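You operate a simulated robot arm through the tools that you are given. There is no shell and no other tool.

The job below is to be done with a simulated robot arm. You get a single attempt, and the scene is never put back.

JOB
Brush grease on the middle of the steel disc, put the brush back and close the grease tub. Set down upright: round brush. A coat counts when it lies all over at full strength: go over it till it gets no stronger.

Only the result counts: the job must be done as asked and must still hold three seconds after the hand-in. Knocking over, shifting, dropping, spilling or breaking anything else fails it.

ROBOT AND FRAMES
A 7-joint arm with a two-finger parallel gripper, fixed in place. Base frame: the origin is on the floor under the middle of its stand, x ahead of it, y to its left, z up. Units: mm, rad, N and s.
With the tool pointing down near the work surface it reaches from about 380 to 900 mm from the base axis. Its first joint turns from -0.297 to 2.199 rad. Payload 1.57 kg.
The TCP is the grasp point between the finger pads, 30 mm short of the fingertips. In the tool frame z runs along the fingers and y along their closing line. The gripper opens to 80 mm. The fingers are 17 mm wide and 12 mm thick; the gripper's body (40 by 82 mm) begins 80 mm behind the TCP.
Orientation is told as [roll, pitch, yaw] about the base's x, y, z axes, in that order, counted from this pose: with the fingers straight down and closing along the base's y, the tool's x points along the base's -x, its y along +y and its z along -z.

CONTROLS
- The arm moves only by the tool move_arm. Its argument "plan" is text: rows parted by semicolons, each of 7 numbers parted by spaces: the shift along the tool's x, y, z in units of 200 mm (1.0 is 200 mm), then the turn, a rotation vector about the tool's x, y, z in units of 180 degrees (1.0 is 180 degrees), then the finger opening in m, from 0 to 0.08. In form: tx ty tz wx wy wz gripper; .... A call has 1 to 20 rows; each row is the pose to reach, as a shift and turn from the pose commanded when the call began, along the tool's axes at that moment. A call with a number of a shift or a turn outside -1 to 1 is refused whole. Each row takes 0.2 s and may step no farther than 50 mm and 0.15 rad from the row before; otherwise, or with a gripper value out of range, the whole call is refused. Where a pose cannot be reached the arm comes as near as it can. A force on the tool above 40 N (or 10 N above the force at the start of the call, whichever is more), or a blocked arm, ends the call early, and 0.2 s more pass. The fingers move at their own pace (about 45 mm/s each) and stop on an object; they squeeze with about 22 N. The grip force told is the motor's: it shows also when the fingers shut on nothing. Time passes only in rows, and 0.2 s behind the last, so rows that repeat a pose let the fingers close. It gives the time, the measured TCP pose, the force on the tool (base axes), the opening and the grip force at its end, in the units of the frame above (readings bear some noise), with the torque about the TCP (base axes, N m) and any sound that the robot's microphone picked up.
- Cameras (640 x 400 px; columns grow to the right, rows downward): "scene" is fixed at [400.8, -649.9, 1503.3]; the picture's right is [0.71, -0.70, 0.00], its down [-0.61, -0.61, -0.51] and it looks along [0.36, 0.36, -0.86] (base axes); focal length 214 px, centre (320, 200). "wrist" rides on the gripper at [72, -7, -122] in the tool frame; the picture's right is [0.09, 1.00, 0.00], its down [-0.84, 0.08, -0.54] and it looks along [-0.54, 0.05, 0.84] (tool axes); focal length 238 px, centre (320, 200). There is no depth. A picture from a camera that has moved, and an enlarged one, comes with that camera's place and axes in the base frame and with its lens.
- grab_frame(camera): a new picture of that camera. No time passes.
- move_column(by): slides the trunk up (or, below 0, down) by that many mm; the arm rides with it, the base frame stays. It gives what a move gives, with no picture.
- enlarge(camera, box): a new picture of the part [left, top, right, bottom] of that camera's present view, enlarged. No time passes.
- job_done(): hands the job in; it is judged then, once.

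Places have to be worked out from the pictures, the camera data and where the tool is seen. Open the gripper and draw the arm clear of the work before you hand the job in, unless the task says otherwise.

The tools are called after "Emit:" as a command line: name --argument value ..., lists and objects as JSON in quotes. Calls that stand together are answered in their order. move_arm: Moves the arm, as the interface text tells. Its arguments: {"type":"object","properties":{"plan":{"type":"string"}},"required":["plan"]} The other tools are called the same way: move_column (by) moves the trunk up or down; grab_frame (camera) takes a picture; enlarge (camera, box) takes an enlarged picture of a part of a camera's view; job_done () hands the job in.

At the start:

```text
time: 0.0
tool_pos: [708.7, -35.0, 1087.8]
tcp_rot: [-0.001, 0.0, -0.001]
wrist_force: [-0.4, -0.2, -0.5]
ft_torque: [0.03, 0.01, 0.0]
grip_width: 79.8
gripper_force: 0.0
trunk travel left (down, up): [-725.0, 65.0]
```

scene: 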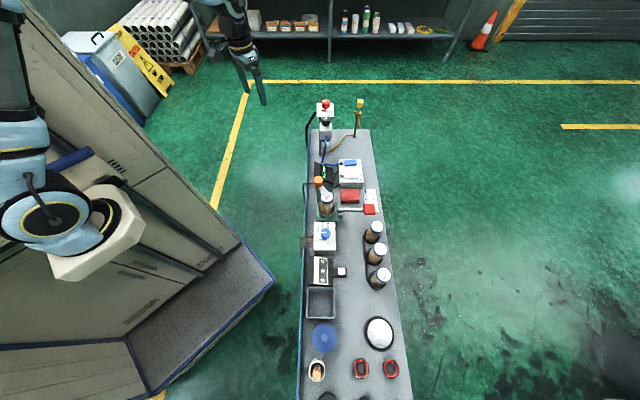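
wrist: 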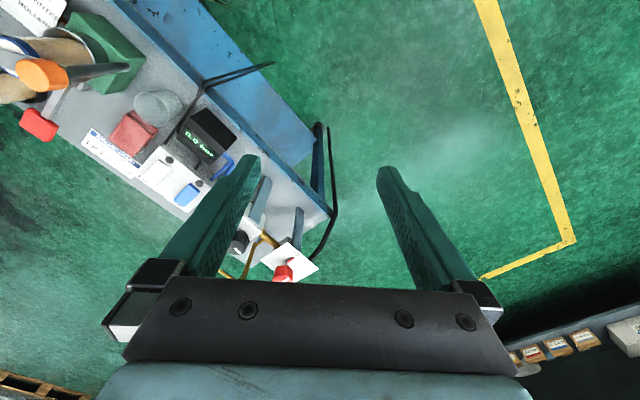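

I'll start by looking closely at the bench in the scene camera to identify the objects.

Emit:
enlarge --camera "scene" --box '[270, 90, 430, 190]'

Emit:
enlarge --camera "scene" --box '[270, 180, 430, 280]'

Emit:
enlarge --camera "scene" --box '[270, 300, 430, 400]'

Emit:
enlarge --camera "scene" --box '[270, 240, 430, 340]'

```text
4.00 times, centred on (350, 140) of scene
camera zoom: at [400.8, -649.9, 1503.3], right [0.71, -0.7, 0.0], down [-0.61, -0.61, -0.51], along [0.36, 0.36, -0.86], focal length 858 px, centre (200, 440)
```

zoom: 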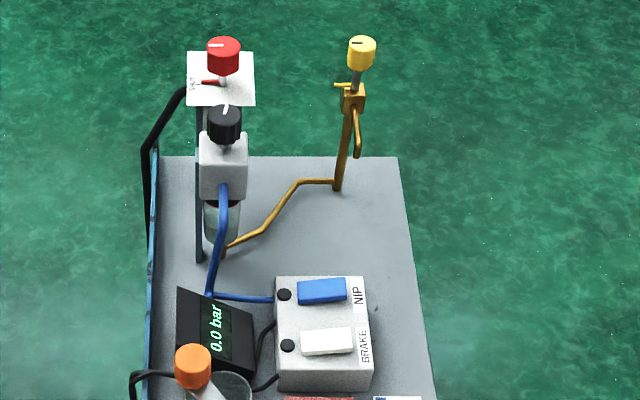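

```text
4.00 times, centred on (350, 230) of scene
camera zoom: at [400.8, -649.9, 1503.3], right [0.71, -0.7, 0.0], down [-0.61, -0.61, -0.51], along [0.36, 0.36, -0.86], focal length 858 px, centre (200, 80)
```

zoom: 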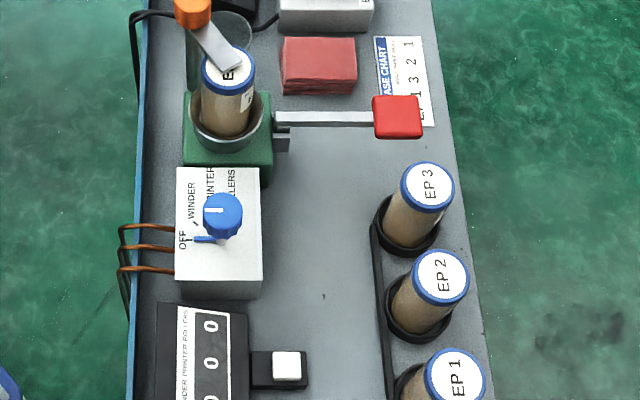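

```text
4.00 times, centred on (350, 350) of scene
camera zoom: at [400.8, -649.9, 1503.3], right [0.71, -0.7, 0.0], down [-0.61, -0.61, -0.51], along [0.36, 0.36, -0.86], focal length 858 px, centre (200, -400)
```

zoom: 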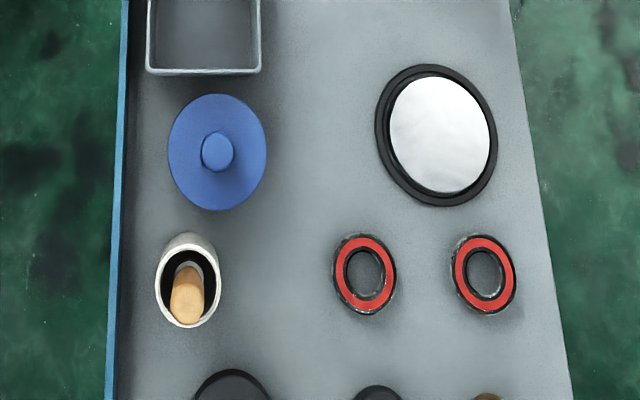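

```text
4.00 times, centred on (350, 290) of scene
camera zoom: at [400.8, -649.9, 1503.3], right [0.71, -0.7, 0.0], down [-0.61, -0.61, -0.51], along [0.36, 0.36, -0.86], focal length 858 px, centre (200, -160)
```

zoom: 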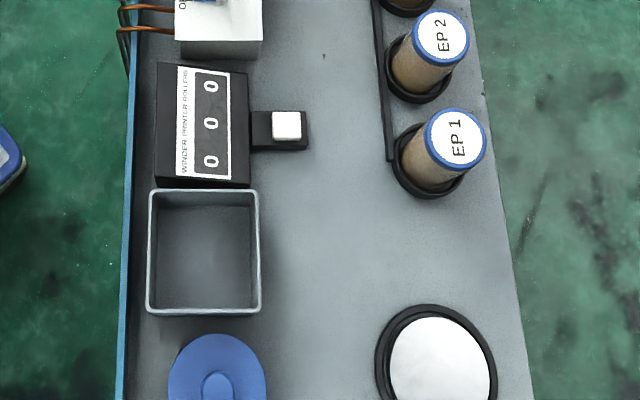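

The bench runs diagonally on the robot's right. At its near end I see a blue lid, a white cup holding a wood-handled brush, and the shiny disc, but part of that end is out of frame. I'll move the arm that way at height to see it with the wrist camera.

Emit:
move_arm --plan "0.11 -0.19 0 0 0 0.0223 0.08; 0.22 -0.38 0 0 0 0.0446 0.08; 0.33 -0.57 0 0 0 0.0668 0.08; 0.44 -0.76 0 0 0 0.0891 0.08; 0.55 -0.95 0 0 0 0.1114 0.08"

```text
time: 1.2
tool_pos: [598.9, -226.1, 1089.0]
tcp_rot: [-0.001, 0.0, -0.349]
wrist_force: [-0.2, 0.4, -1.3]
ft_torque: [-0.03, 0.0, -0.02]
grip_width: 79.8
gripper_force: 0.0
trunk travel left (down, up): [-725.0, 65.0]
```

Reached as commanded. I'll continue toward the near end of the bench, turning the tool as I go.

Emit:
move_arm --plan "0.0343 -0.1945 0 0 0 0.0223 0.08; 0.0686 -0.389 0 0 0 0.0446 0.08; 0.1029 -0.5835 0 0 0 0.0668 0.08; 0.1372 -0.778 0 0 0 0.0891 0.08; 0.1715 -0.9725 0 0 0 0.1114 0.08"

Emit:
grab_frame --camera "wrist"

```text
time: 2.4
tool_pos: [498.8, -393.5, 1090.6]
tcp_rot: [0.0, 0.0, -0.698]
wrist_force: [0.6, 0.5, -0.7]
ft_torque: [-0.03, 0.01, 0.03]
grip_width: 80.0
gripper_force: 0.0
trunk travel left (down, up): [-725.0, 65.0]
```

```text
taken
camera wrist: at [439.2, -351.6, 1213.1], right [0.57, 0.82, 0.0], down [0.69, -0.48, 0.54], along [0.44, -0.31, -0.84], focal length 238 px, centre (320, 200)
```

wrist: 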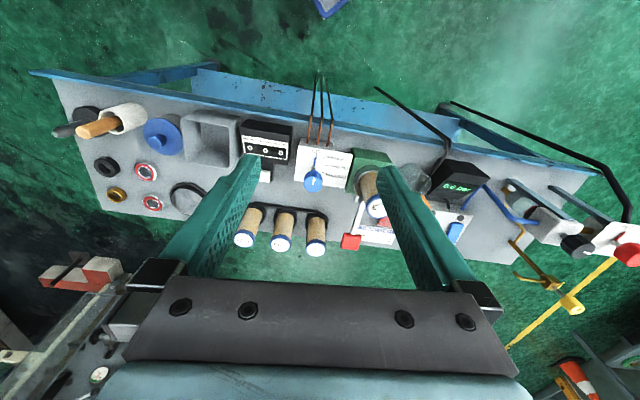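

Now the near end of the bench is in view. I'll enlarge it.

Emit:
enlarge --camera "wrist" --box '[20, 60, 260, 230]'

Emit:
grab_frame --camera "scene"

```text
2.35 times, centred on (140, 145) of wrist
camera zoom: at [439.2, -351.6, 1213.1], right [0.57, 0.82, 0.0], down [0.69, -0.48, 0.54], along [0.44, -0.31, -0.84], focal length 561 px, centre (744, 329)
```

zoom: 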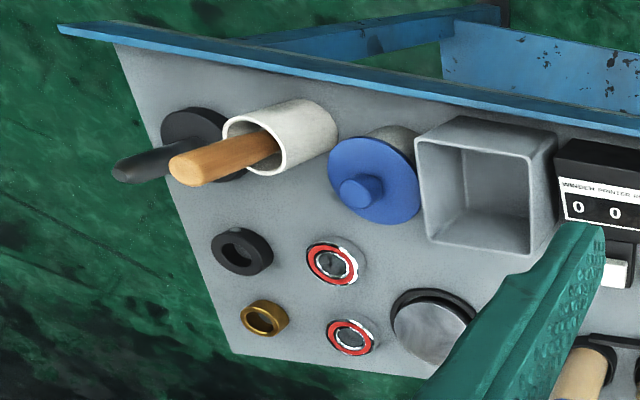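

```text
taken
```

scene: 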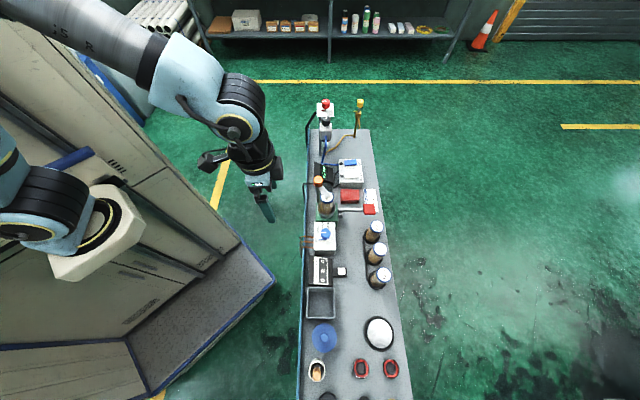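

The blue lid sits on the tub, so the tub is closed now. A wood-handled brush stands in a white cup, and there is a dark-handled object at the bench end. I'll move closer to get clearer views.

Emit:
move_arm --plan "0.0172 -0.1972 0 0 0 0.0191 0.08; 0.0344 -0.3944 0 0 0 0.0382 0.08; 0.0516 -0.5916 0 0 0 0.0573 0.08; 0.0688 -0.7888 0 0 0 0.0764 0.08; 0.086 -0.986 0 0 0 0.0955 0.08"

Emit:
grab_frame --camera "wrist"

```text
time: 3.6
tool_pos: [359.2, -533.1, 1085.1]
tcp_rot: [-0.001, 0.001, -1.001]
wrist_force: [0.3, 0.9, 1.0]
ft_torque: [-0.03, 0.02, 0.0]
grip_width: 80.1
gripper_force: 0.1
trunk travel left (down, up): [-725.0, 65.0]
```

```text
taken
camera wrist: at [314.8, -476.4, 1206.7], right [0.79, 0.62, 0.0], down [0.52, -0.66, 0.54], along [0.33, -0.43, -0.84], focal length 238 px, centre (320, 200)
```

wrist: 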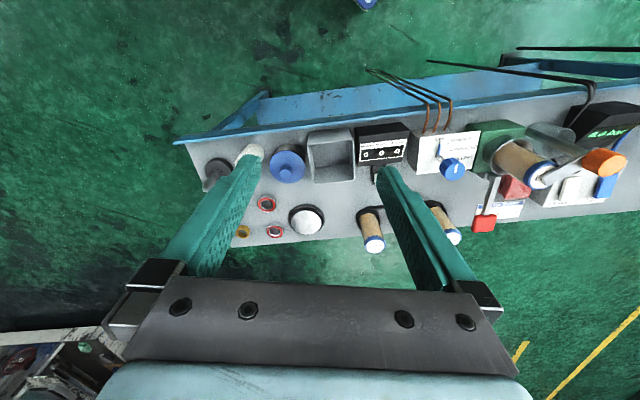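

The finger hides the brush. I'll lower the trunk for a closer view; the tool is not above the bench here.

Emit:
move_column --by -120

Emit:
grab_frame --camera "wrist"

Emit:
grab_frame --camera "scene"

```text
time: 5.1
tool_pos: [359.1, -533.5, 965.6]
tcp_rot: [0.0, -0.001, -0.999]
wrist_force: [0.0, -0.5, 0.5]
ft_torque: [0.0, 0.03, 0.01]
grip_width: 79.9
gripper_force: 0.1
trunk travel left (down, up): [-605.0, 185.0]
```

```text
taken
camera wrist: at [314.9, -476.6, 1086.8], right [0.79, 0.62, 0.0], down [0.52, -0.66, 0.54], along [0.33, -0.43, -0.84], focal length 238 px, centre (320, 200)
```

wrist: 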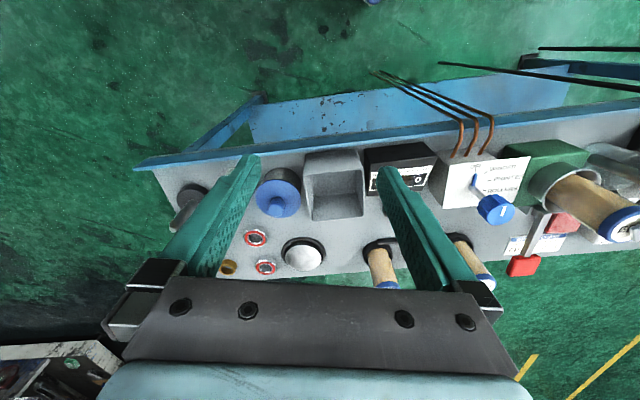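

```text
taken
```

scene: 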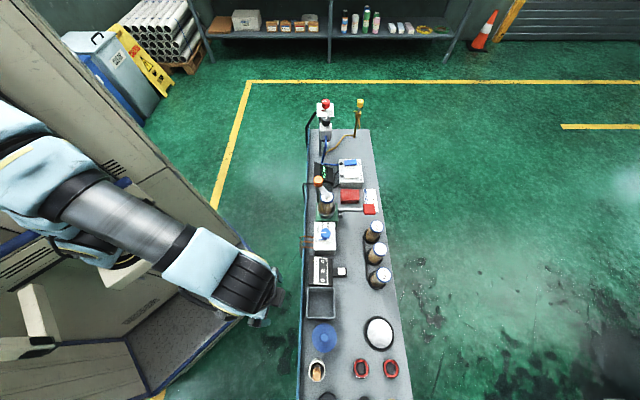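

I'll enlarge the near end of the bench in this view.

Emit:
enlarge --camera "wrist" --box '[220, 140, 380, 290]'

Emit:
enlarge --camera "wrist" --box '[120, 140, 280, 290]'

```text
2.67 times, centred on (300, 215) of wrist
camera zoom: at [314.9, -476.6, 1086.8], right [0.79, 0.62, 0.0], down [0.52, -0.66, 0.54], along [0.33, -0.43, -0.84], focal length 636 px, centre (373, 160)
```

zoom: 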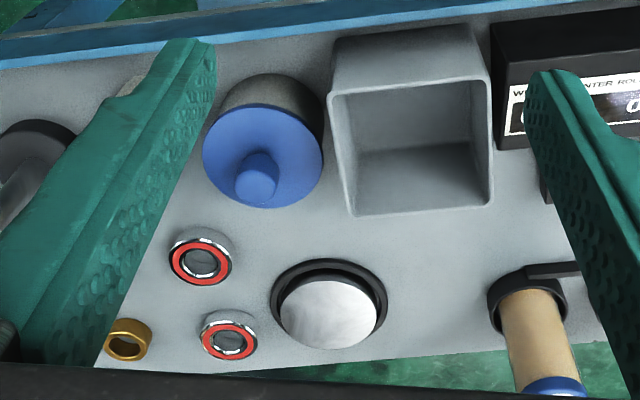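

```text
2.67 times, centred on (200, 215) of wrist
camera zoom: at [314.9, -476.6, 1086.8], right [0.79, 0.62, 0.0], down [0.52, -0.66, 0.54], along [0.33, -0.43, -0.84], focal length 636 px, centre (640, 160)
```

zoom: 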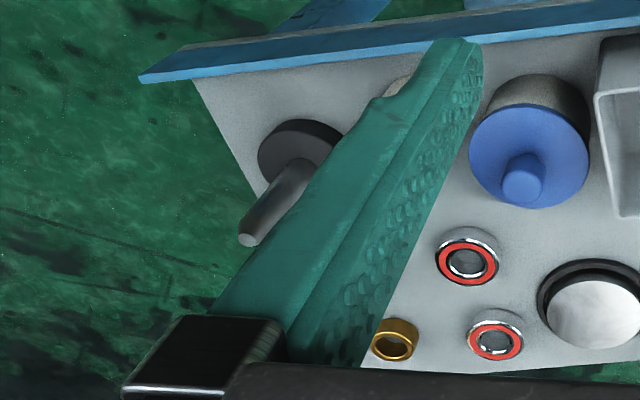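

The disc top is at about [516, -790, 730] and the lid knob at about [389, -677, 790]. I'll shift along the bench so the brush cup and the dark object show between the fingers.

Emit:
move_arm --plan "-0.035 -0.161 0 0 0 0.0212 0.08; -0.07 -0.322 0 0 0 0.0425 0.08; -0.105 -0.4835 0 0 0 0.0637 0.08"

Emit:
enlarge --camera "wrist" --box '[160, 100, 480, 300]'

```text
time: 5.9
tool_pos: [287.3, -602.3, 966.2]
tcp_rot: [0.0, -0.001, -1.2]
wrist_force: [0.2, 0.8, 0.0]
ft_torque: [0.03, -0.01, -0.02]
grip_width: 80.1
gripper_force: 0.1
trunk travel left (down, up): [-605.0, 185.0]
```

```text
2.00 times, centred on (320, 200) of wrist
camera zoom: at [255.8, -537.8, 1088.0], right [0.89, 0.45, 0.0], down [0.38, -0.75, 0.54], along [0.24, -0.48, -0.84], focal length 477 px, centre (320, 200)
```

zoom: 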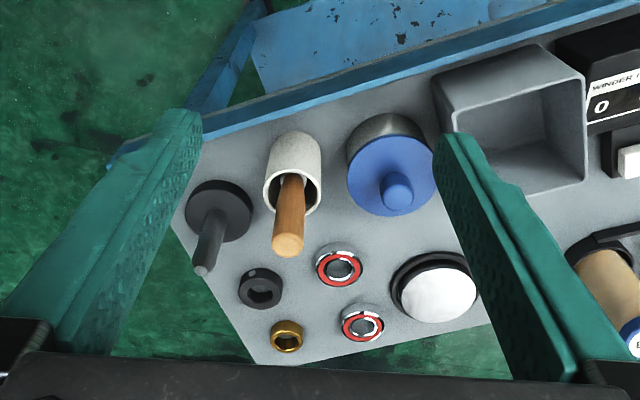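

The picture shows the round brush upright in its cup, the closed tub with its knob, the disc, and a dark spindle that isn't needed. I'll enlarge the lid, brush and disc for accurate measuring.

Emit:
enlarge --camera "wrist" --box '[320, 140, 400, 220]'

Emit:
enlarge --camera "wrist" --box '[270, 150, 350, 240]'

Emit:
enlarge --camera "scene" --box '[290, 310, 350, 400]'

Emit:
enlarge --camera "scene" --box '[340, 290, 420, 390]'

```text
5.00 times, centred on (360, 180) of wrist
camera zoom: at [255.8, -537.8, 1088.0], right [0.89, 0.45, 0.0], down [0.38, -0.75, 0.54], along [0.24, -0.48, -0.84], focal length 1192 px, centre (120, 300)
```

zoom: 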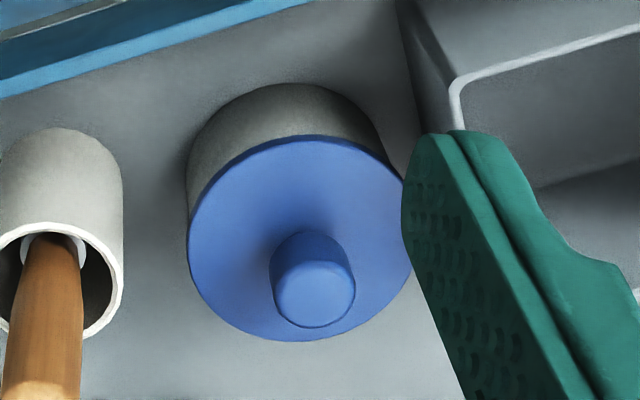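

```text
4.44 times, centred on (310, 195) of wrist
camera zoom: at [255.8, -537.8, 1088.0], right [0.89, 0.45, 0.0], down [0.38, -0.75, 0.54], along [0.24, -0.48, -0.84], focal length 1059 px, centre (364, 222)
```

zoom: 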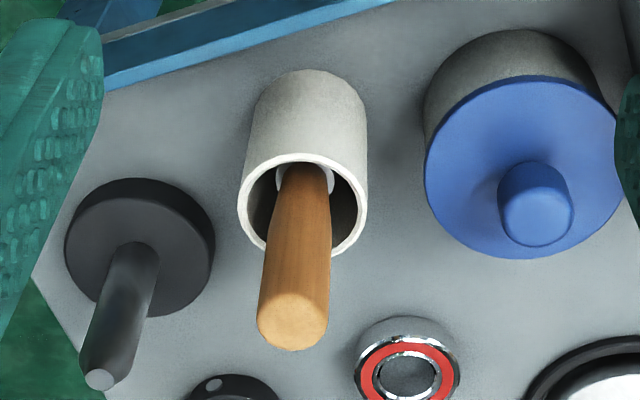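

```text
4.44 times, centred on (320, 355) of scene
camera zoom: at [400.8, -649.9, 1503.3], right [0.71, -0.7, 0.0], down [-0.61, -0.61, -0.51], along [0.36, 0.36, -0.86], focal length 953 px, centre (320, -489)
```

zoom: 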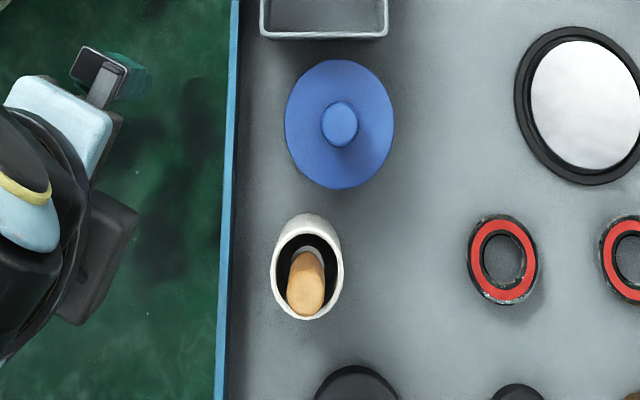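

```text
4.00 times, centred on (380, 340) of scene
camera zoom: at [400.8, -649.9, 1503.3], right [0.71, -0.7, 0.0], down [-0.61, -0.61, -0.51], along [0.36, 0.36, -0.86], focal length 858 px, centre (80, -360)
```

zoom: 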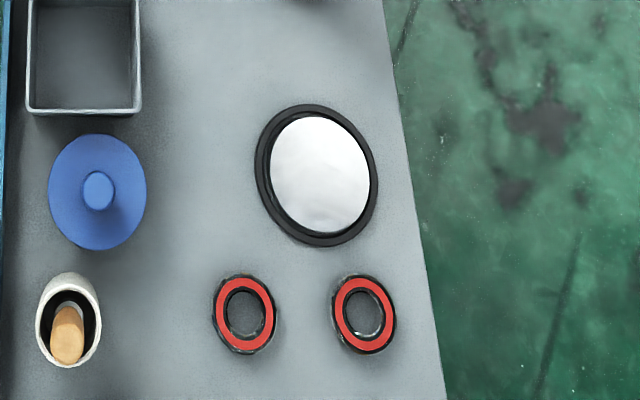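

I judge the lid top at z≈764, the knob about 24 mm wide with its top at about 793, and the knob axis near [391.5, -677]. I'll go above it, with the fingers set to 50 mm, and check the alignment by camera.

Emit:
move_arm --plan "-0.135 0.0874 0.0825 0 0 0 0.06; -0.27 0.1748 0.165 0 0 0 0.05; -0.405 0.262 0.2475 0 0 0 0.05; -0.5395 0.3495 0.33 0 0 0 0.05; -0.5395 0.3495 0.33 0 0 0 0.05"

Emit:
grab_frame --camera "wrist"

Emit:
enlarge --camera "scene" --box '[270, 290, 430, 390]'

```text
time: 7.1
tool_pos: [394.5, -681.3, 901.4]
tcp_rot: [0.001, 0.0, -1.2]
wrist_force: [-0.5, -0.9, 0.1]
ft_torque: [-0.01, 0.02, -0.01]
grip_width: 50.0
gripper_force: 0.1
trunk travel left (down, up): [-605.0, 185.0]
```

```text
taken
camera wrist: at [361.8, -616.3, 1023.2], right [0.89, 0.45, 0.0], down [0.38, -0.75, 0.54], along [0.24, -0.49, -0.84], focal length 238 px, centre (320, 200)
```

wrist: 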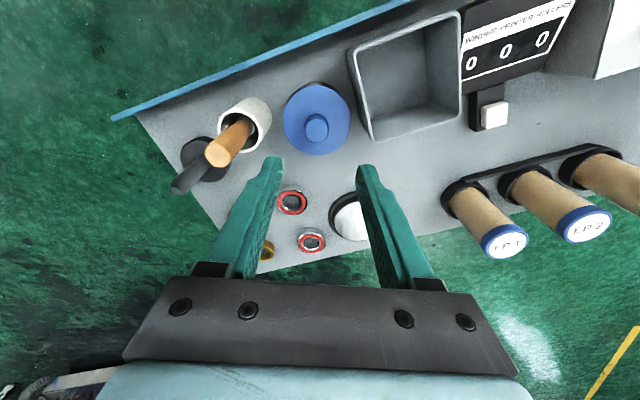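

```text
4.00 times, centred on (350, 340) of scene
camera zoom: at [400.8, -649.9, 1503.3], right [0.71, -0.7, 0.0], down [-0.61, -0.61, -0.51], along [0.36, 0.36, -0.86], focal length 858 px, centre (200, -360)
```

zoom: 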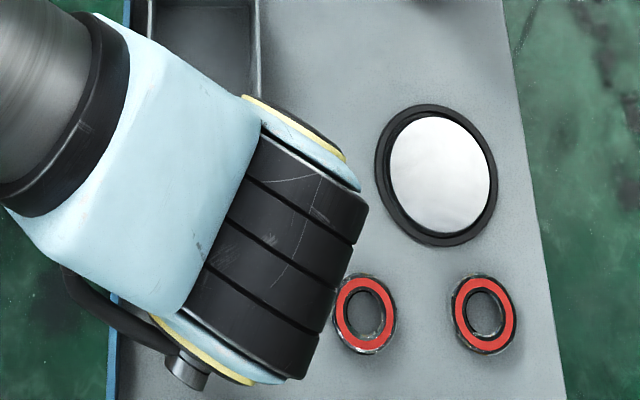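

Measured TCP is [394.5, -681.3, 901.4]. If aligned, the knob top should appear near pixel (320, 135), so I'll enlarge to measure the offset.

Emit:
enlarge --camera "wrist" --box '[270, 70, 370, 170]'

```text
4.00 times, centred on (320, 120) of wrist
camera zoom: at [361.8, -616.3, 1023.2], right [0.89, 0.45, 0.0], down [0.38, -0.75, 0.54], along [0.24, -0.49, -0.84], focal length 953 px, centre (320, 520)
```

zoom: 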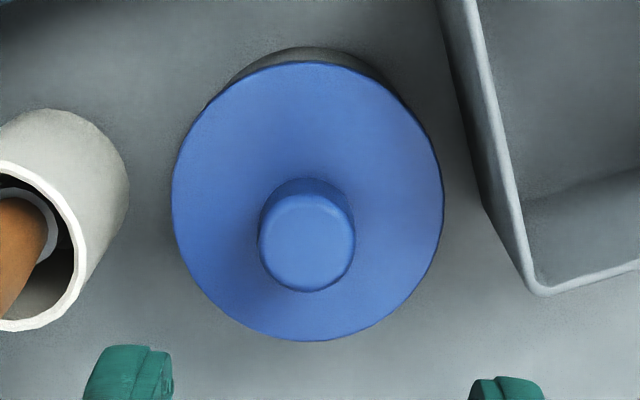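

Triangulating two wrist views puts the knob top at [389.5, -679.2, 794.7] and the lid top at about z=762. I'll correct by about 5 mm and lower most of the way.

Emit:
move_arm --plan "0.0175 -0.017 0 0 0 0 0.05; 0.0175 -0.017 0.1 0 0 0 0.05; 0.0175 -0.017 0.2 0 0 0 0.05; 0.0175 -0.017 0.3 0 0 0 0.05; 0.0175 -0.017 0.38 0 0 0 0.05; 0.0175 -0.017 0.38 0 0 0 0.05"

Emit:
grab_frame --camera "wrist"

```text
time: 8.5
tool_pos: [389.0, -676.2, 822.7]
tcp_rot: [-0.002, 0.0, -1.2]
wrist_force: [-0.2, 0.5, 0.4]
ft_torque: [0.01, -0.01, -0.02]
grip_width: 49.9
gripper_force: 0.1
trunk travel left (down, up): [-605.0, 185.0]
```

```text
taken
camera wrist: at [358.0, -611.9, 944.5], right [0.89, 0.45, 0.0], down [0.38, -0.75, 0.54], along [0.24, -0.48, -0.84], focal length 238 px, centre (320, 200)
```

wrist: 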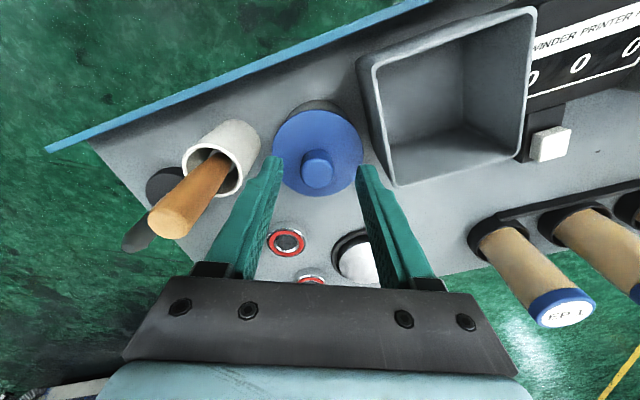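

I'll enlarge around the knob to check it's centred between the fingers; expected top centre is around (320.7, 171).

Emit:
enlarge --camera "wrist" --box '[270, 120, 370, 220]'

```text
4.00 times, centred on (320, 170) of wrist
camera zoom: at [358.0, -611.9, 944.5], right [0.89, 0.45, 0.0], down [0.38, -0.75, 0.54], along [0.24, -0.48, -0.84], focal length 953 px, centre (320, 320)
```

zoom: 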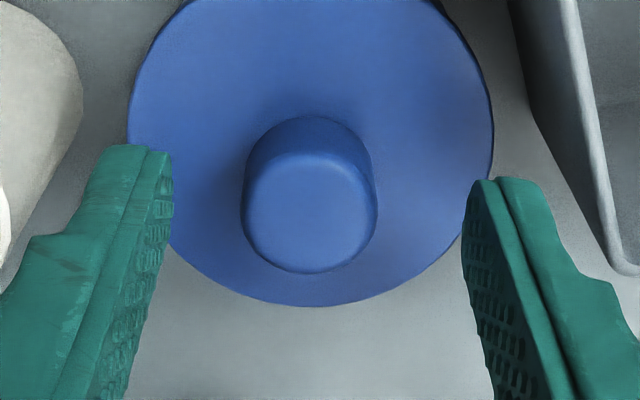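

The knob is about 2–3 mm off from the TCP axis. I'll correct that, lower to z≈799.5 so the fingertips stay 5 mm above the lid, and close on the knob.

Emit:
move_arm --plan "-0.0125 -0.0095 0 0 0 0 0.05; -0.0125 -0.0095 0.06 0 0 0 0.05; -0.0125 -0.0095 0.115 0 0 0 0.05; -0.0125 -0.0095 0.115 0 0 0 0.05; -0.0125 -0.0095 0.115 0 0 0 0.01; -0.0125 -0.0095 0.115 0 0 0 0.01; -0.0125 -0.0095 0.115 0 0 0 0.01; -0.0125 -0.0095 0.115 0 0 0 0.01"

Emit:
grab_frame --camera "wrist"

```text
time: 10.3
tool_pos: [389.1, -680.2, 800.6]
tcp_rot: [0.0, -0.001, -1.198]
wrist_force: [3.8, 0.2, 6.8]
ft_torque: [0.01, -0.06, 0.0]
grip_width: 22.6
gripper_force: 22.0
trunk travel left (down, up): [-605.0, 185.0]
```

```text
taken
camera wrist: at [357.3, -615.5, 922.3], right [0.89, 0.45, 0.0], down [0.38, -0.75, 0.54], along [0.24, -0.49, -0.84], focal length 238 px, centre (320, 200)
```

wrist: 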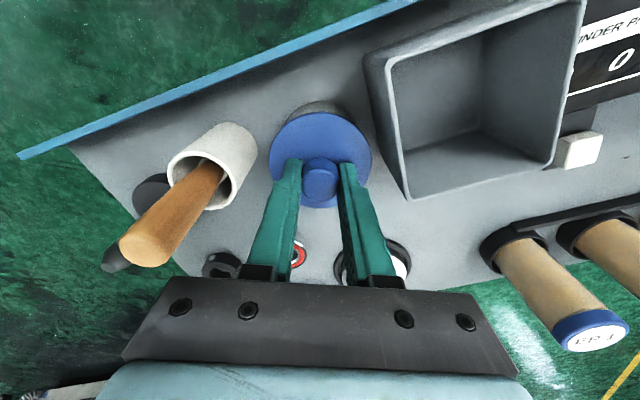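

Gripped the knob at 22.6 mm with 22 N. I'll lift straight up slowly and check that only the lid comes.

Emit:
move_arm --plan "0 0 -0.025 0 0 0 0.01; 0 0 -0.05 0 0 0 0.01; 0 0 -0.1 0 0 0 0.01; 0 0 -0.2 0 0 0 0.01; 0 0 -0.35 0 0 0 0.01; 0 0 -0.35 0 0 0 0.01"

Emit:
grab_frame --camera "wrist"

Emit:
grab_frame --camera "scene"

```text
time: 11.7
tool_pos: [386.6, -682.1, 872.1]
tcp_rot: [-0.001, 0.0, -1.2]
wrist_force: [-0.5, 0.5, 0.0]
ft_torque: [0.0, -0.05, 0.01]
grip_width: 22.4
gripper_force: 22.2
trunk travel left (down, up): [-605.0, 185.0]
heard: snap
```

```text
taken
camera wrist: at [355.6, -617.6, 993.8], right [0.89, 0.45, 0.0], down [0.38, -0.75, 0.54], along [0.24, -0.48, -0.84], focal length 238 px, centre (320, 200)
```

wrist: 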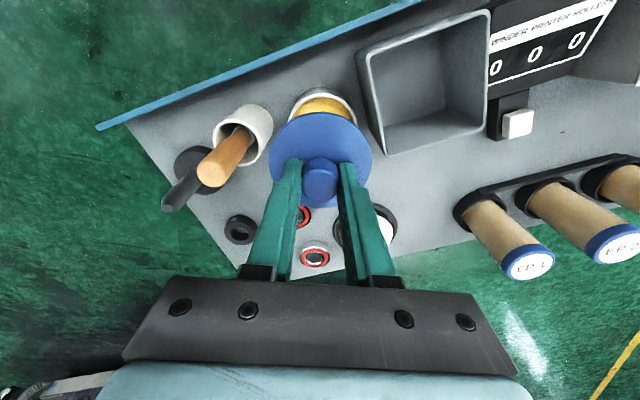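

```text
taken
```

scene: 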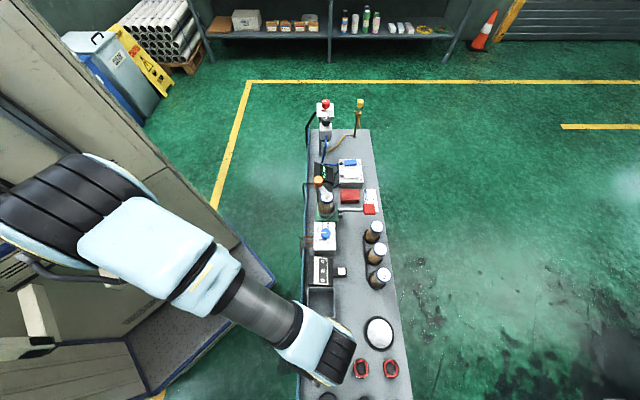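

The lid snapped off and the tub shows amber grease. I'll carry the lid to a clear spot near [515, -680], between the tray and the disc.

Emit:
move_arm --plan "0 0 -0.1 0 0 0 0.01; -0.0551 0.1489 -0.1 0 0 0 0.01; -0.1102 0.2978 -0.1 0 0 0 0.01; -0.1654 0.4466 -0.1 0 0 0 0.01; -0.2205 0.5955 -0.1 0 0 0 0.01; -0.2205 0.5955 -0.1 0 0 0 0.01; -0.2205 0.5955 -0.1 0 0 0 0.01"

Emit:
grab_frame --camera "wrist"

Emit:
grab_frame --camera "scene"

```text
time: 13.3
tool_pos: [513.7, -677.3, 889.8]
tcp_rot: [0.0, 0.001, -1.199]
wrist_force: [-0.1, 0.7, 0.9]
ft_torque: [0.0, 0.0, 0.03]
grip_width: 22.0
gripper_force: 22.4
trunk travel left (down, up): [-605.0, 185.0]
```

```text
taken
camera wrist: at [481.4, -612.6, 1011.6], right [0.89, 0.45, 0.0], down [0.38, -0.75, 0.54], along [0.24, -0.49, -0.84], focal length 238 px, centre (320, 200)
```

wrist: 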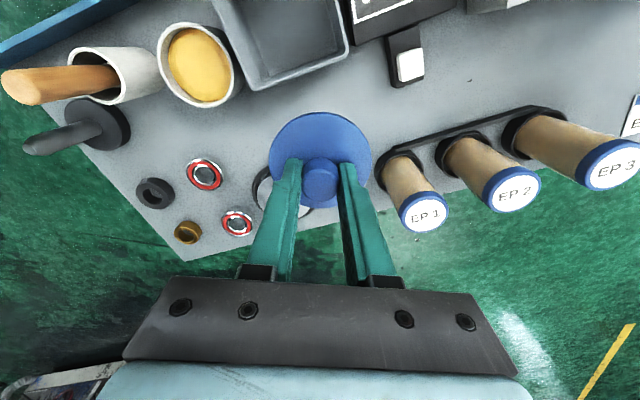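

```text
taken
```

scene: 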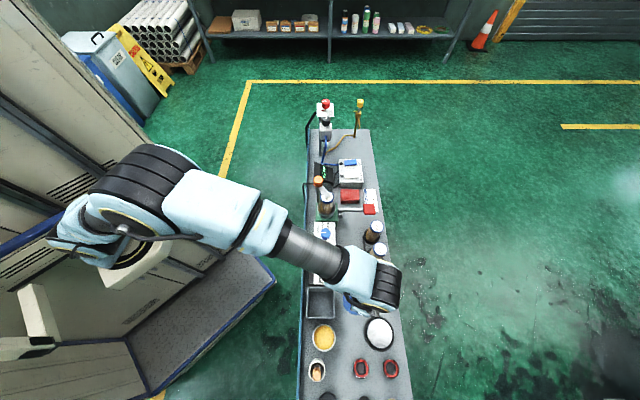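

The lid hangs over a clear spot. I'll lower to about z=778 first, then feel down in small steps.

Emit:
move_arm --plan "0 0 0.15 0 0 0 0.01; 0 0 0.3 0 0 0 0.01; 0 0 0.45 0 0 0 0.01; 0 0 0.56 0 0 0 0.01; 0 0 0.56 0 0 0 0.01"

Emit:
enlarge --camera "wrist" --box '[200, 60, 440, 260]'

Emit:
enlarge --camera "scene" --box '[300, 270, 420, 350]'

```text
time: 14.5
tool_pos: [514.2, -674.3, 777.5]
tcp_rot: [-0.001, 0.0, -1.199]
wrist_force: [0.0, -0.1, 0.2]
ft_torque: [0.04, 0.02, 0.02]
grip_width: 22.0
gripper_force: 22.1
trunk travel left (down, up): [-605.0, 185.0]
```

```text
2.00 times, centred on (320, 160) of wrist
camera zoom: at [482.0, -610.2, 898.9], right [0.89, 0.45, 0.0], down [0.38, -0.75, 0.54], along [0.24, -0.49, -0.84], focal length 477 px, centre (320, 280)
```

zoom: 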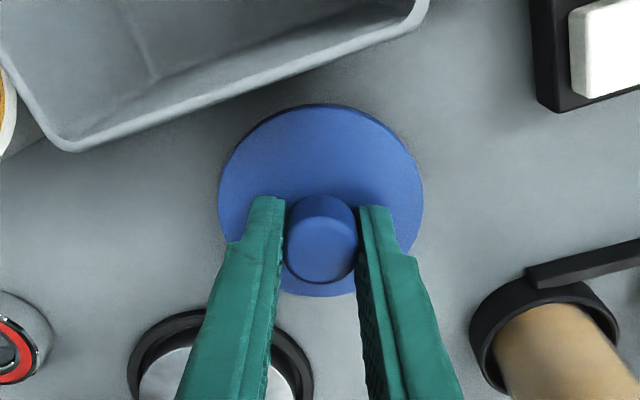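

```text
5.00 times, centred on (360, 310) of scene
camera zoom: at [400.8, -649.9, 1503.3], right [0.71, -0.7, 0.0], down [-0.61, -0.61, -0.51], along [0.36, 0.36, -0.86], focal length 1072 px, centre (120, -350)
```

zoom: 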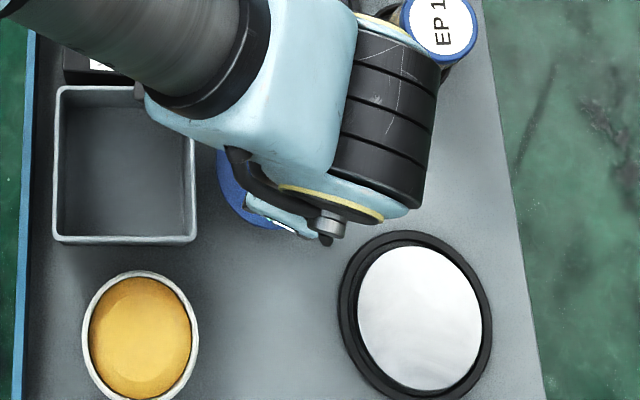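

The spot is clear all round. I'll lower in 2 mm rows and read the force.

Emit:
move_arm --plan "0 0 0.01 0 0 0 0.01; 0 0 0.02 0 0 0 0.01; 0 0 0.03 0 0 0 0.01; 0 0 0.04 0 0 0 0.01; 0 0 0.05 0 0 0 0.01"

```text
time: 15.7
tool_pos: [516.9, -677.6, 767.4]
tcp_rot: [0.0, 0.001, -1.198]
wrist_force: [0.2, 0.0, 0.5]
ft_torque: [0.01, 0.01, -0.02]
grip_width: 22.4
gripper_force: 21.9
trunk travel left (down, up): [-605.0, 185.0]
```

No contact yet at z=767. I'll keep lowering in small steps.

Emit:
move_arm --plan "0 0 0.01 0 0 0 0.01; 0 0 0.02 0 0 0 0.01; 0 0 0.03 0 0 0 0.01; 0 0 0.03 0 0 0 0.01"

```text
time: 16.7
tool_pos: [516.1, -677.4, 761.5]
tcp_rot: [0.0, 0.0, -1.199]
wrist_force: [0.1, -0.1, 0.1]
ft_torque: [0.0, 0.0, -0.03]
grip_width: 22.4
gripper_force: 22.5
trunk travel left (down, up): [-605.0, 185.0]
```

Still free at z=761.5. I'll continue down.

Emit:
move_arm --plan "0 0 0.01 0 0 0 0.01; 0 0 0.02 0 0 0 0.01; 0 0 0.02 0 0 0 0.01"

Emit:
enlarge --camera "wrist" --box '[240, 100, 400, 200]'

```text
time: 17.5
tool_pos: [516.2, -677.8, 759.3]
tcp_rot: [0.001, -0.001, -1.199]
wrist_force: [0.4, 2.6, 11.3]
ft_torque: [0.11, 0.04, 0.01]
grip_width: 22.3
gripper_force: 21.7
trunk travel left (down, up): [-605.0, 185.0]
```

```text
4.00 times, centred on (320, 150) of wrist
camera zoom: at [483.7, -612.8, 880.7], right [0.89, 0.45, 0.0], down [0.37, -0.75, 0.54], along [0.24, -0.49, -0.84], focal length 953 px, centre (320, 400)
```

zoom: 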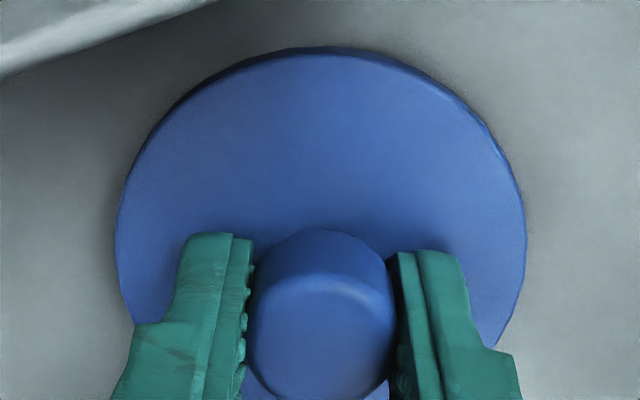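

Contact at z≈759.3 with 11 N, so the lid rests on the bench. I'll ease 1 mm, open the fingers, and rise clear.

Emit:
move_arm --plan "0 0 -0.006 0 0 0 0.01; 0 0 -0.006 0 0 0 0.03; 0 0 -0.006 0 0 0 0.05; 0 0 -0.006 0 0 0 0.05; 0 0 -0.1 0 0 0 0.05; 0 0 -0.3 0 0 0 0.05; 0 0 -0.5 0 0 0 0.05; 0 0 -0.7 0 0 0 0.05; 0 0 -0.7 0 0 0 0.05"

Emit:
grab_frame --camera "wrist"

```text
time: 19.5
tool_pos: [513.0, -677.0, 899.5]
tcp_rot: [0.0, 0.0, -1.203]
wrist_force: [0.4, 0.5, 0.3]
ft_torque: [0.02, 0.01, -0.02]
grip_width: 50.3
gripper_force: 0.3
trunk travel left (down, up): [-605.0, 185.0]
```

```text
taken
camera wrist: at [480.3, -612.4, 1021.0], right [0.89, 0.45, 0.0], down [0.38, -0.75, 0.54], along [0.24, -0.48, -0.84], focal length 238 px, centre (320, 200)
```

wrist: 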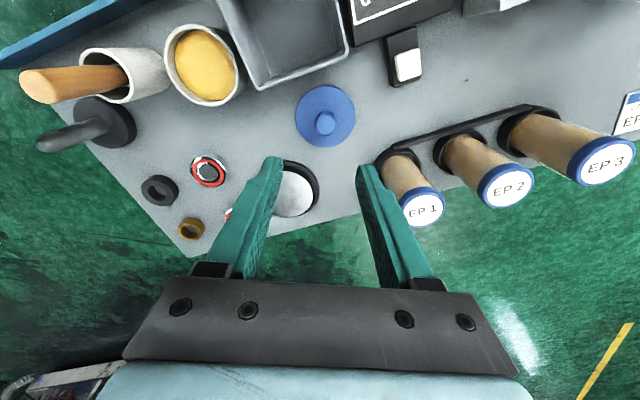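

The lid stands free on the bench. Before taking the brush I'll test the reach over the disc at height and measure it.

Emit:
move_arm --plan "-0.177 -0.064 0 0 0 0 0.05; -0.355 -0.127 0 0 0 0 0.05; -0.532 -0.191 0 0 0 0 0.05; -0.532 -0.191 0 0 0 0 0.05; -0.532 -0.191 0 0 0 0 0.05"

Emit:
grab_frame --camera "wrist"

Emit:
enlarge --camera "wrist" --box '[240, 70, 400, 170]'

Emit:
enlarge --camera "scene" --box '[270, 270, 430, 370]'

```text
time: 20.7
tool_pos: [518.7, -792.1, 901.2]
tcp_rot: [0.0, 0.0, -1.201]
wrist_force: [0.9, -0.5, 0.1]
ft_torque: [0.0, 0.01, 0.02]
grip_width: 50.0
gripper_force: 0.0
trunk travel left (down, up): [-605.0, 185.0]
```

```text
taken
camera wrist: at [486.2, -727.6, 1022.8], right [0.89, 0.45, 0.0], down [0.38, -0.75, 0.54], along [0.24, -0.48, -0.84], focal length 238 px, centre (320, 200)
```

wrist: 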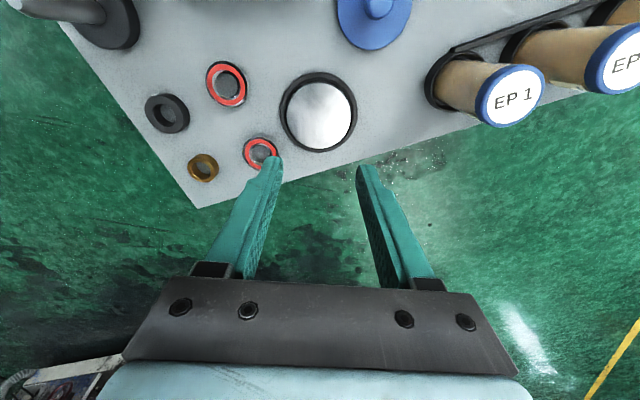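

```text
4.00 times, centred on (320, 120) of wrist
camera zoom: at [486.2, -727.6, 1022.8], right [0.89, 0.45, 0.0], down [0.38, -0.75, 0.54], along [0.24, -0.48, -0.84], focal length 953 px, centre (320, 520)
```

zoom: 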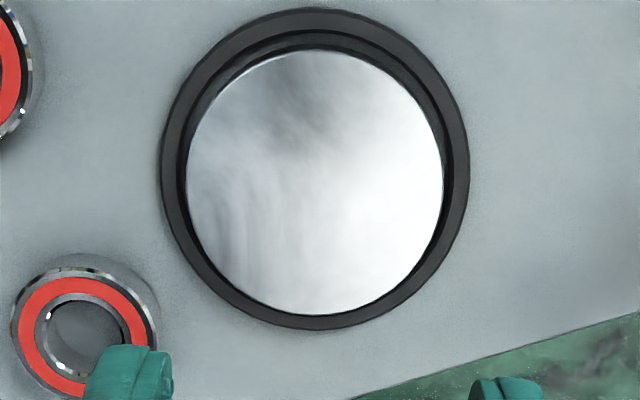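

```text
4.00 times, centred on (350, 320) of scene
camera zoom: at [400.8, -649.9, 1503.3], right [0.71, -0.7, 0.0], down [-0.61, -0.61, -0.51], along [0.36, 0.36, -0.86], focal length 858 px, centre (200, -280)
```

zoom: 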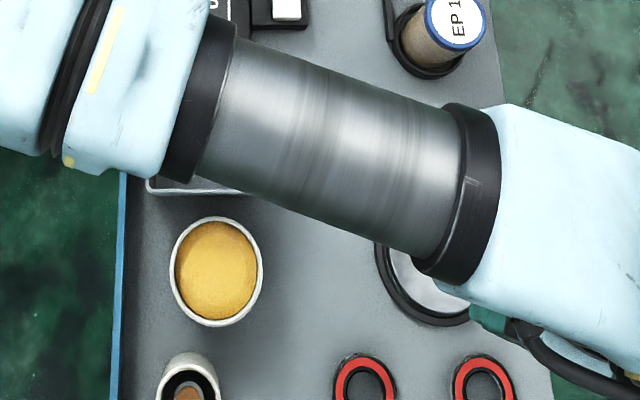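

The arm reaches over the disc without trouble; I place the disc centre at [516.7, -791.5] with its top near z=730. Now I'll go above the brush to measure its handle.

Emit:
move_arm --plan "0 0 -0.15 0 0 0 0.05; 0.1415 -0.1566 -0.2 0 0 0 0.05; 0.283 -0.313 -0.2 0 0 0 0.05; 0.4245 -0.47 -0.2 0 0 0 0.05; 0.566 -0.626 -0.2 0 0 0 0.05; 0.7075 -0.783 -0.2 0 0 0 0.05; 0.7075 -0.783 -0.2 0 0 0 0.05; 0.7075 -0.783 -0.2 0 0 0 0.05"

Emit:
enlarge --camera "wrist" --box '[240, 90, 400, 190]'

```text
time: 22.5
tool_pos: [319.7, -716.7, 939.6]
tcp_rot: [0.001, 0.001, -1.2]
wrist_force: [-0.8, -0.2, 0.7]
ft_torque: [0.0, 0.02, 0.02]
grip_width: 49.9
gripper_force: 0.0
trunk travel left (down, up): [-605.0, 185.0]
```

```text
4.00 times, centred on (320, 140) of wrist
camera zoom: at [288.0, -651.0, 1061.0], right [0.89, 0.45, 0.0], down [0.38, -0.75, 0.54], along [0.24, -0.49, -0.84], focal length 953 px, centre (320, 440)
```

zoom: 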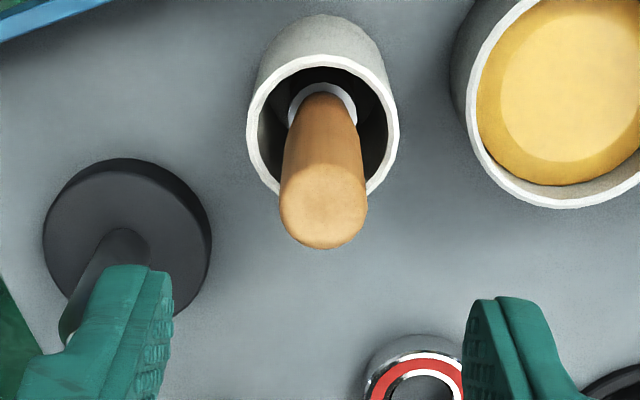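

The handle top is at [321.8, -717.7, 843], vertical and centred in the cup, with the rim at about z=776. I'll correct 2–3 mm and lower to z≈860 for a final check.

Emit:
move_arm --plan "-0.012 0.002 0 0 0 0 0.05; -0.012 0.002 0.15 0 0 0 0.05; -0.012 0.002 0.3 0 0 0 0.05; -0.012 0.002 0.4 0 0 0 0.05; -0.012 0.002 0.4 0 0 0 0.05; -0.012 0.002 0.4 0 0 0 0.05"

Emit:
enlarge --camera "wrist" --box '[240, 130, 400, 230]'

```text
time: 23.9
tool_pos: [322.4, -716.6, 858.2]
tcp_rot: [-0.001, 0.001, -1.2]
wrist_force: [-0.8, -0.5, -0.8]
ft_torque: [0.0, -0.02, 0.0]
grip_width: 49.9
gripper_force: 0.0
trunk travel left (down, up): [-605.0, 185.0]
```

```text
4.00 times, centred on (320, 180) of wrist
camera zoom: at [290.1, -652.0, 979.6], right [0.89, 0.45, 0.0], down [0.38, -0.75, 0.54], along [0.24, -0.49, -0.84], focal length 953 px, centre (320, 280)
```

zoom: 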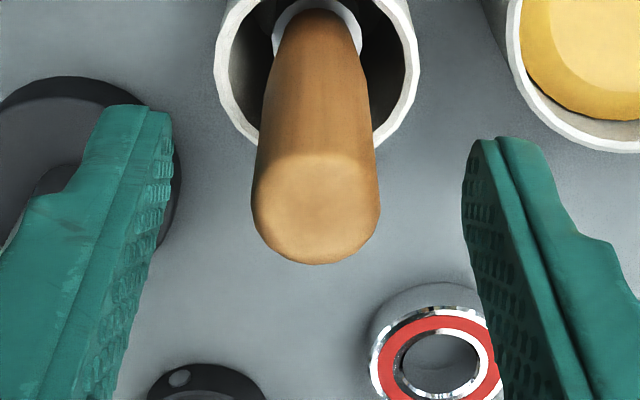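

Offset is only about 1 mm. I'll lower to z≈814 (fingertips about 8 mm above the cup rim) and close on the handle.

Emit:
move_arm --plan "-0.007 -0.005 0.05 0 0 0 0.05; -0.007 -0.005 0.12 0 0 0 0.05; -0.007 -0.005 0.18 0 0 0 0.05; -0.007 -0.005 0.22 0 0 0 0.05; -0.007 -0.005 0.22 0 0 0 0.05"

Emit:
enlarge --camera "wrist" --box '[200, 90, 440, 240]'

```text
time: 25.1
tool_pos: [319.9, -719.8, 813.4]
tcp_rot: [0.0, -0.002, -1.2]
wrist_force: [-0.3, -0.6, 0.0]
ft_torque: [-0.02, 0.02, -0.05]
grip_width: 49.9
gripper_force: 0.0
trunk travel left (down, up): [-605.0, 185.0]
```

```text
2.67 times, centred on (320, 165) of wrist
camera zoom: at [288.9, -654.9, 935.9], right [0.89, 0.45, 0.0], down [0.38, -0.75, 0.54], along [0.24, -0.49, -0.84], focal length 636 px, centre (320, 293)
```

zoom: 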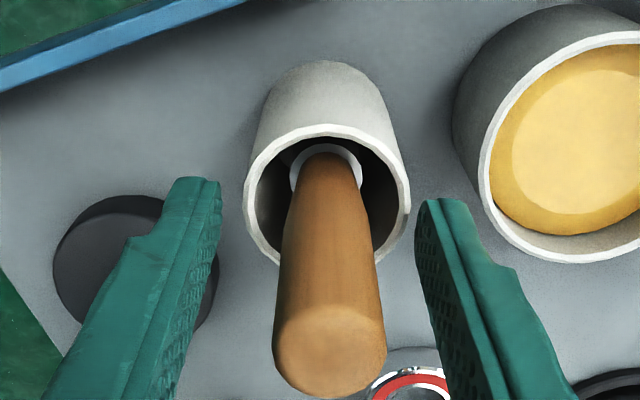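

Handle is centred between the fingers. Closing now.

Emit:
move_arm --plan "0 0 0 0 0 0 0.03; 0 0 0 0 0 0 0.01; 0 0 0 0 0 0 0.01; 0 0 0 0 0 0 0.01; 0 0 0 0 0 0 0.01"

Emit:
enlarge --camera "wrist" --box '[200, 90, 440, 240]'

```text
time: 26.3
tool_pos: [322.0, -719.1, 814.2]
tcp_rot: [-0.002, -0.001, -1.199]
wrist_force: [12.8, 4.0, -1.1]
ft_torque: [0.09, -0.64, 0.43]
grip_width: 40.9
gripper_force: 44.9
trunk travel left (down, up): [-605.0, 185.0]
```

```text
2.67 times, centred on (320, 165) of wrist
camera zoom: at [290.1, -654.5, 935.8], right [0.89, 0.45, 0.0], down [0.38, -0.75, 0.54], along [0.24, -0.48, -0.84], focal length 636 px, centre (320, 293)
```

zoom: 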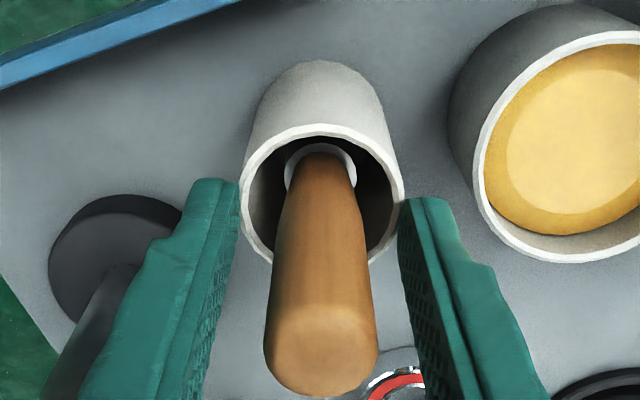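

The fingers stopped at 40.9 mm: they have met the cup wall, not the handle, so the rim is higher than I judged. I'll open at once and rise.

Emit:
move_arm --plan "0 0 0 0 0 0 0.05; 0 0 0 0 0 0 0.05; 0 0 -0.08 0 0 0 0.05; 0 0 -0.15 0 0 0 0.05; 0 0 -0.15 0 0 0 0.05"

Emit:
enlarge --camera "wrist" --box '[200, 90, 440, 240]'

Emit:
grab_frame --camera "wrist"

```text
time: 27.5
tool_pos: [320.6, -721.4, 844.6]
tcp_rot: [0.0, 0.0, -1.201]
wrist_force: [0.8, 0.1, -0.1]
ft_torque: [0.0, -0.02, 0.03]
grip_width: 50.0
gripper_force: 0.0
trunk travel left (down, up): [-605.0, 185.0]
```

```text
2.67 times, centred on (320, 165) of wrist
camera zoom: at [289.4, -656.0, 966.9], right [0.89, 0.45, 0.0], down [0.38, -0.75, 0.54], along [0.24, -0.49, -0.84], focal length 636 px, centre (320, 293)
```

zoom: 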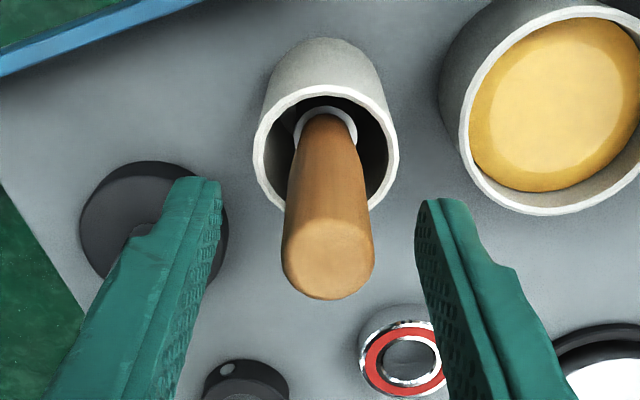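

```text
taken
camera wrist: at [289.4, -656.0, 966.9], right [0.89, 0.45, 0.0], down [0.38, -0.75, 0.54], along [0.24, -0.49, -0.84], focal length 238 px, centre (320, 200)
```

wrist: 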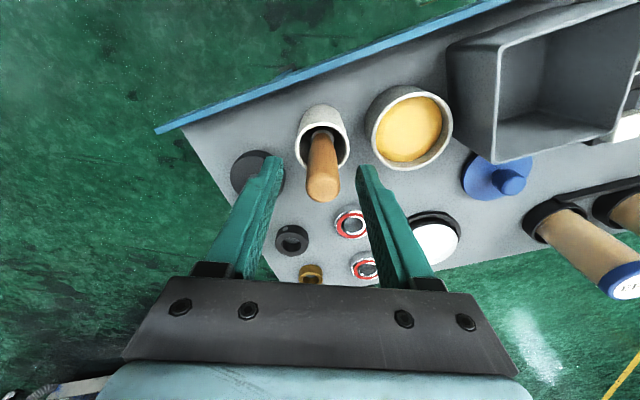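

The cup stands where it was (handle top still at about [322, -718.2]). Re-triangulating puts the rim at about [321, -715, 786–790], so I'll grip higher at z≈829 with the fingertips at about 799.

Emit:
move_arm --plan "0.01 0.0045 0 0 0 0 0.05; 0.01 0.0045 0.04 0 0 0 0.05; 0.01 0.0045 0.08 0 0 0 0.05; 0.01 0.0045 0.08 0 0 0 0.05"

Emit:
enlarge --camera "wrist" --box '[200, 90, 440, 240]'

```text
time: 28.5
tool_pos: [322.3, -717.3, 826.7]
tcp_rot: [0.001, -0.001, -1.199]
wrist_force: [-0.2, -0.5, 0.0]
ft_torque: [0.0, 0.03, 0.0]
grip_width: 50.1
gripper_force: 0.1
trunk travel left (down, up): [-605.0, 185.0]
```

```text
2.67 times, centred on (320, 165) of wrist
camera zoom: at [289.7, -652.4, 948.8], right [0.89, 0.45, 0.0], down [0.38, -0.75, 0.54], along [0.24, -0.49, -0.84], focal length 636 px, centre (320, 293)
```

zoom: 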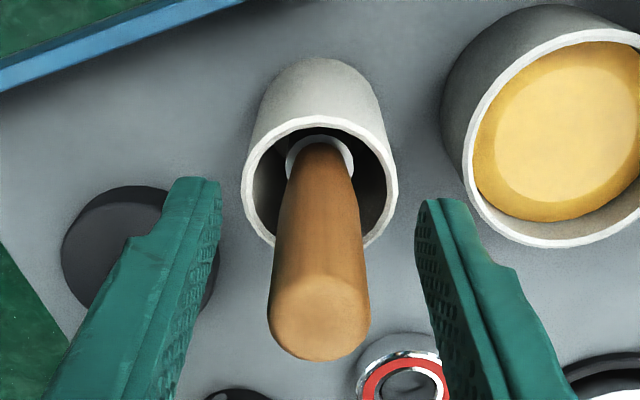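

Well centred on the handle. I'll close to 30 mm first to verify the fingers pass the cup, then grip.

Emit:
move_arm --plan "0 0 0 0 0 0 0.032; 0 0 0 0 0 0 0.032; 0 0 0 0 0 0 0.032"

```text
time: 29.3
tool_pos: [321.9, -717.9, 826.8]
tcp_rot: [0.001, -0.001, -1.201]
wrist_force: [-1.1, -0.4, -0.1]
ft_torque: [-0.04, 0.0, 0.01]
grip_width: 31.9
gripper_force: 0.0
trunk travel left (down, up): [-605.0, 185.0]
```

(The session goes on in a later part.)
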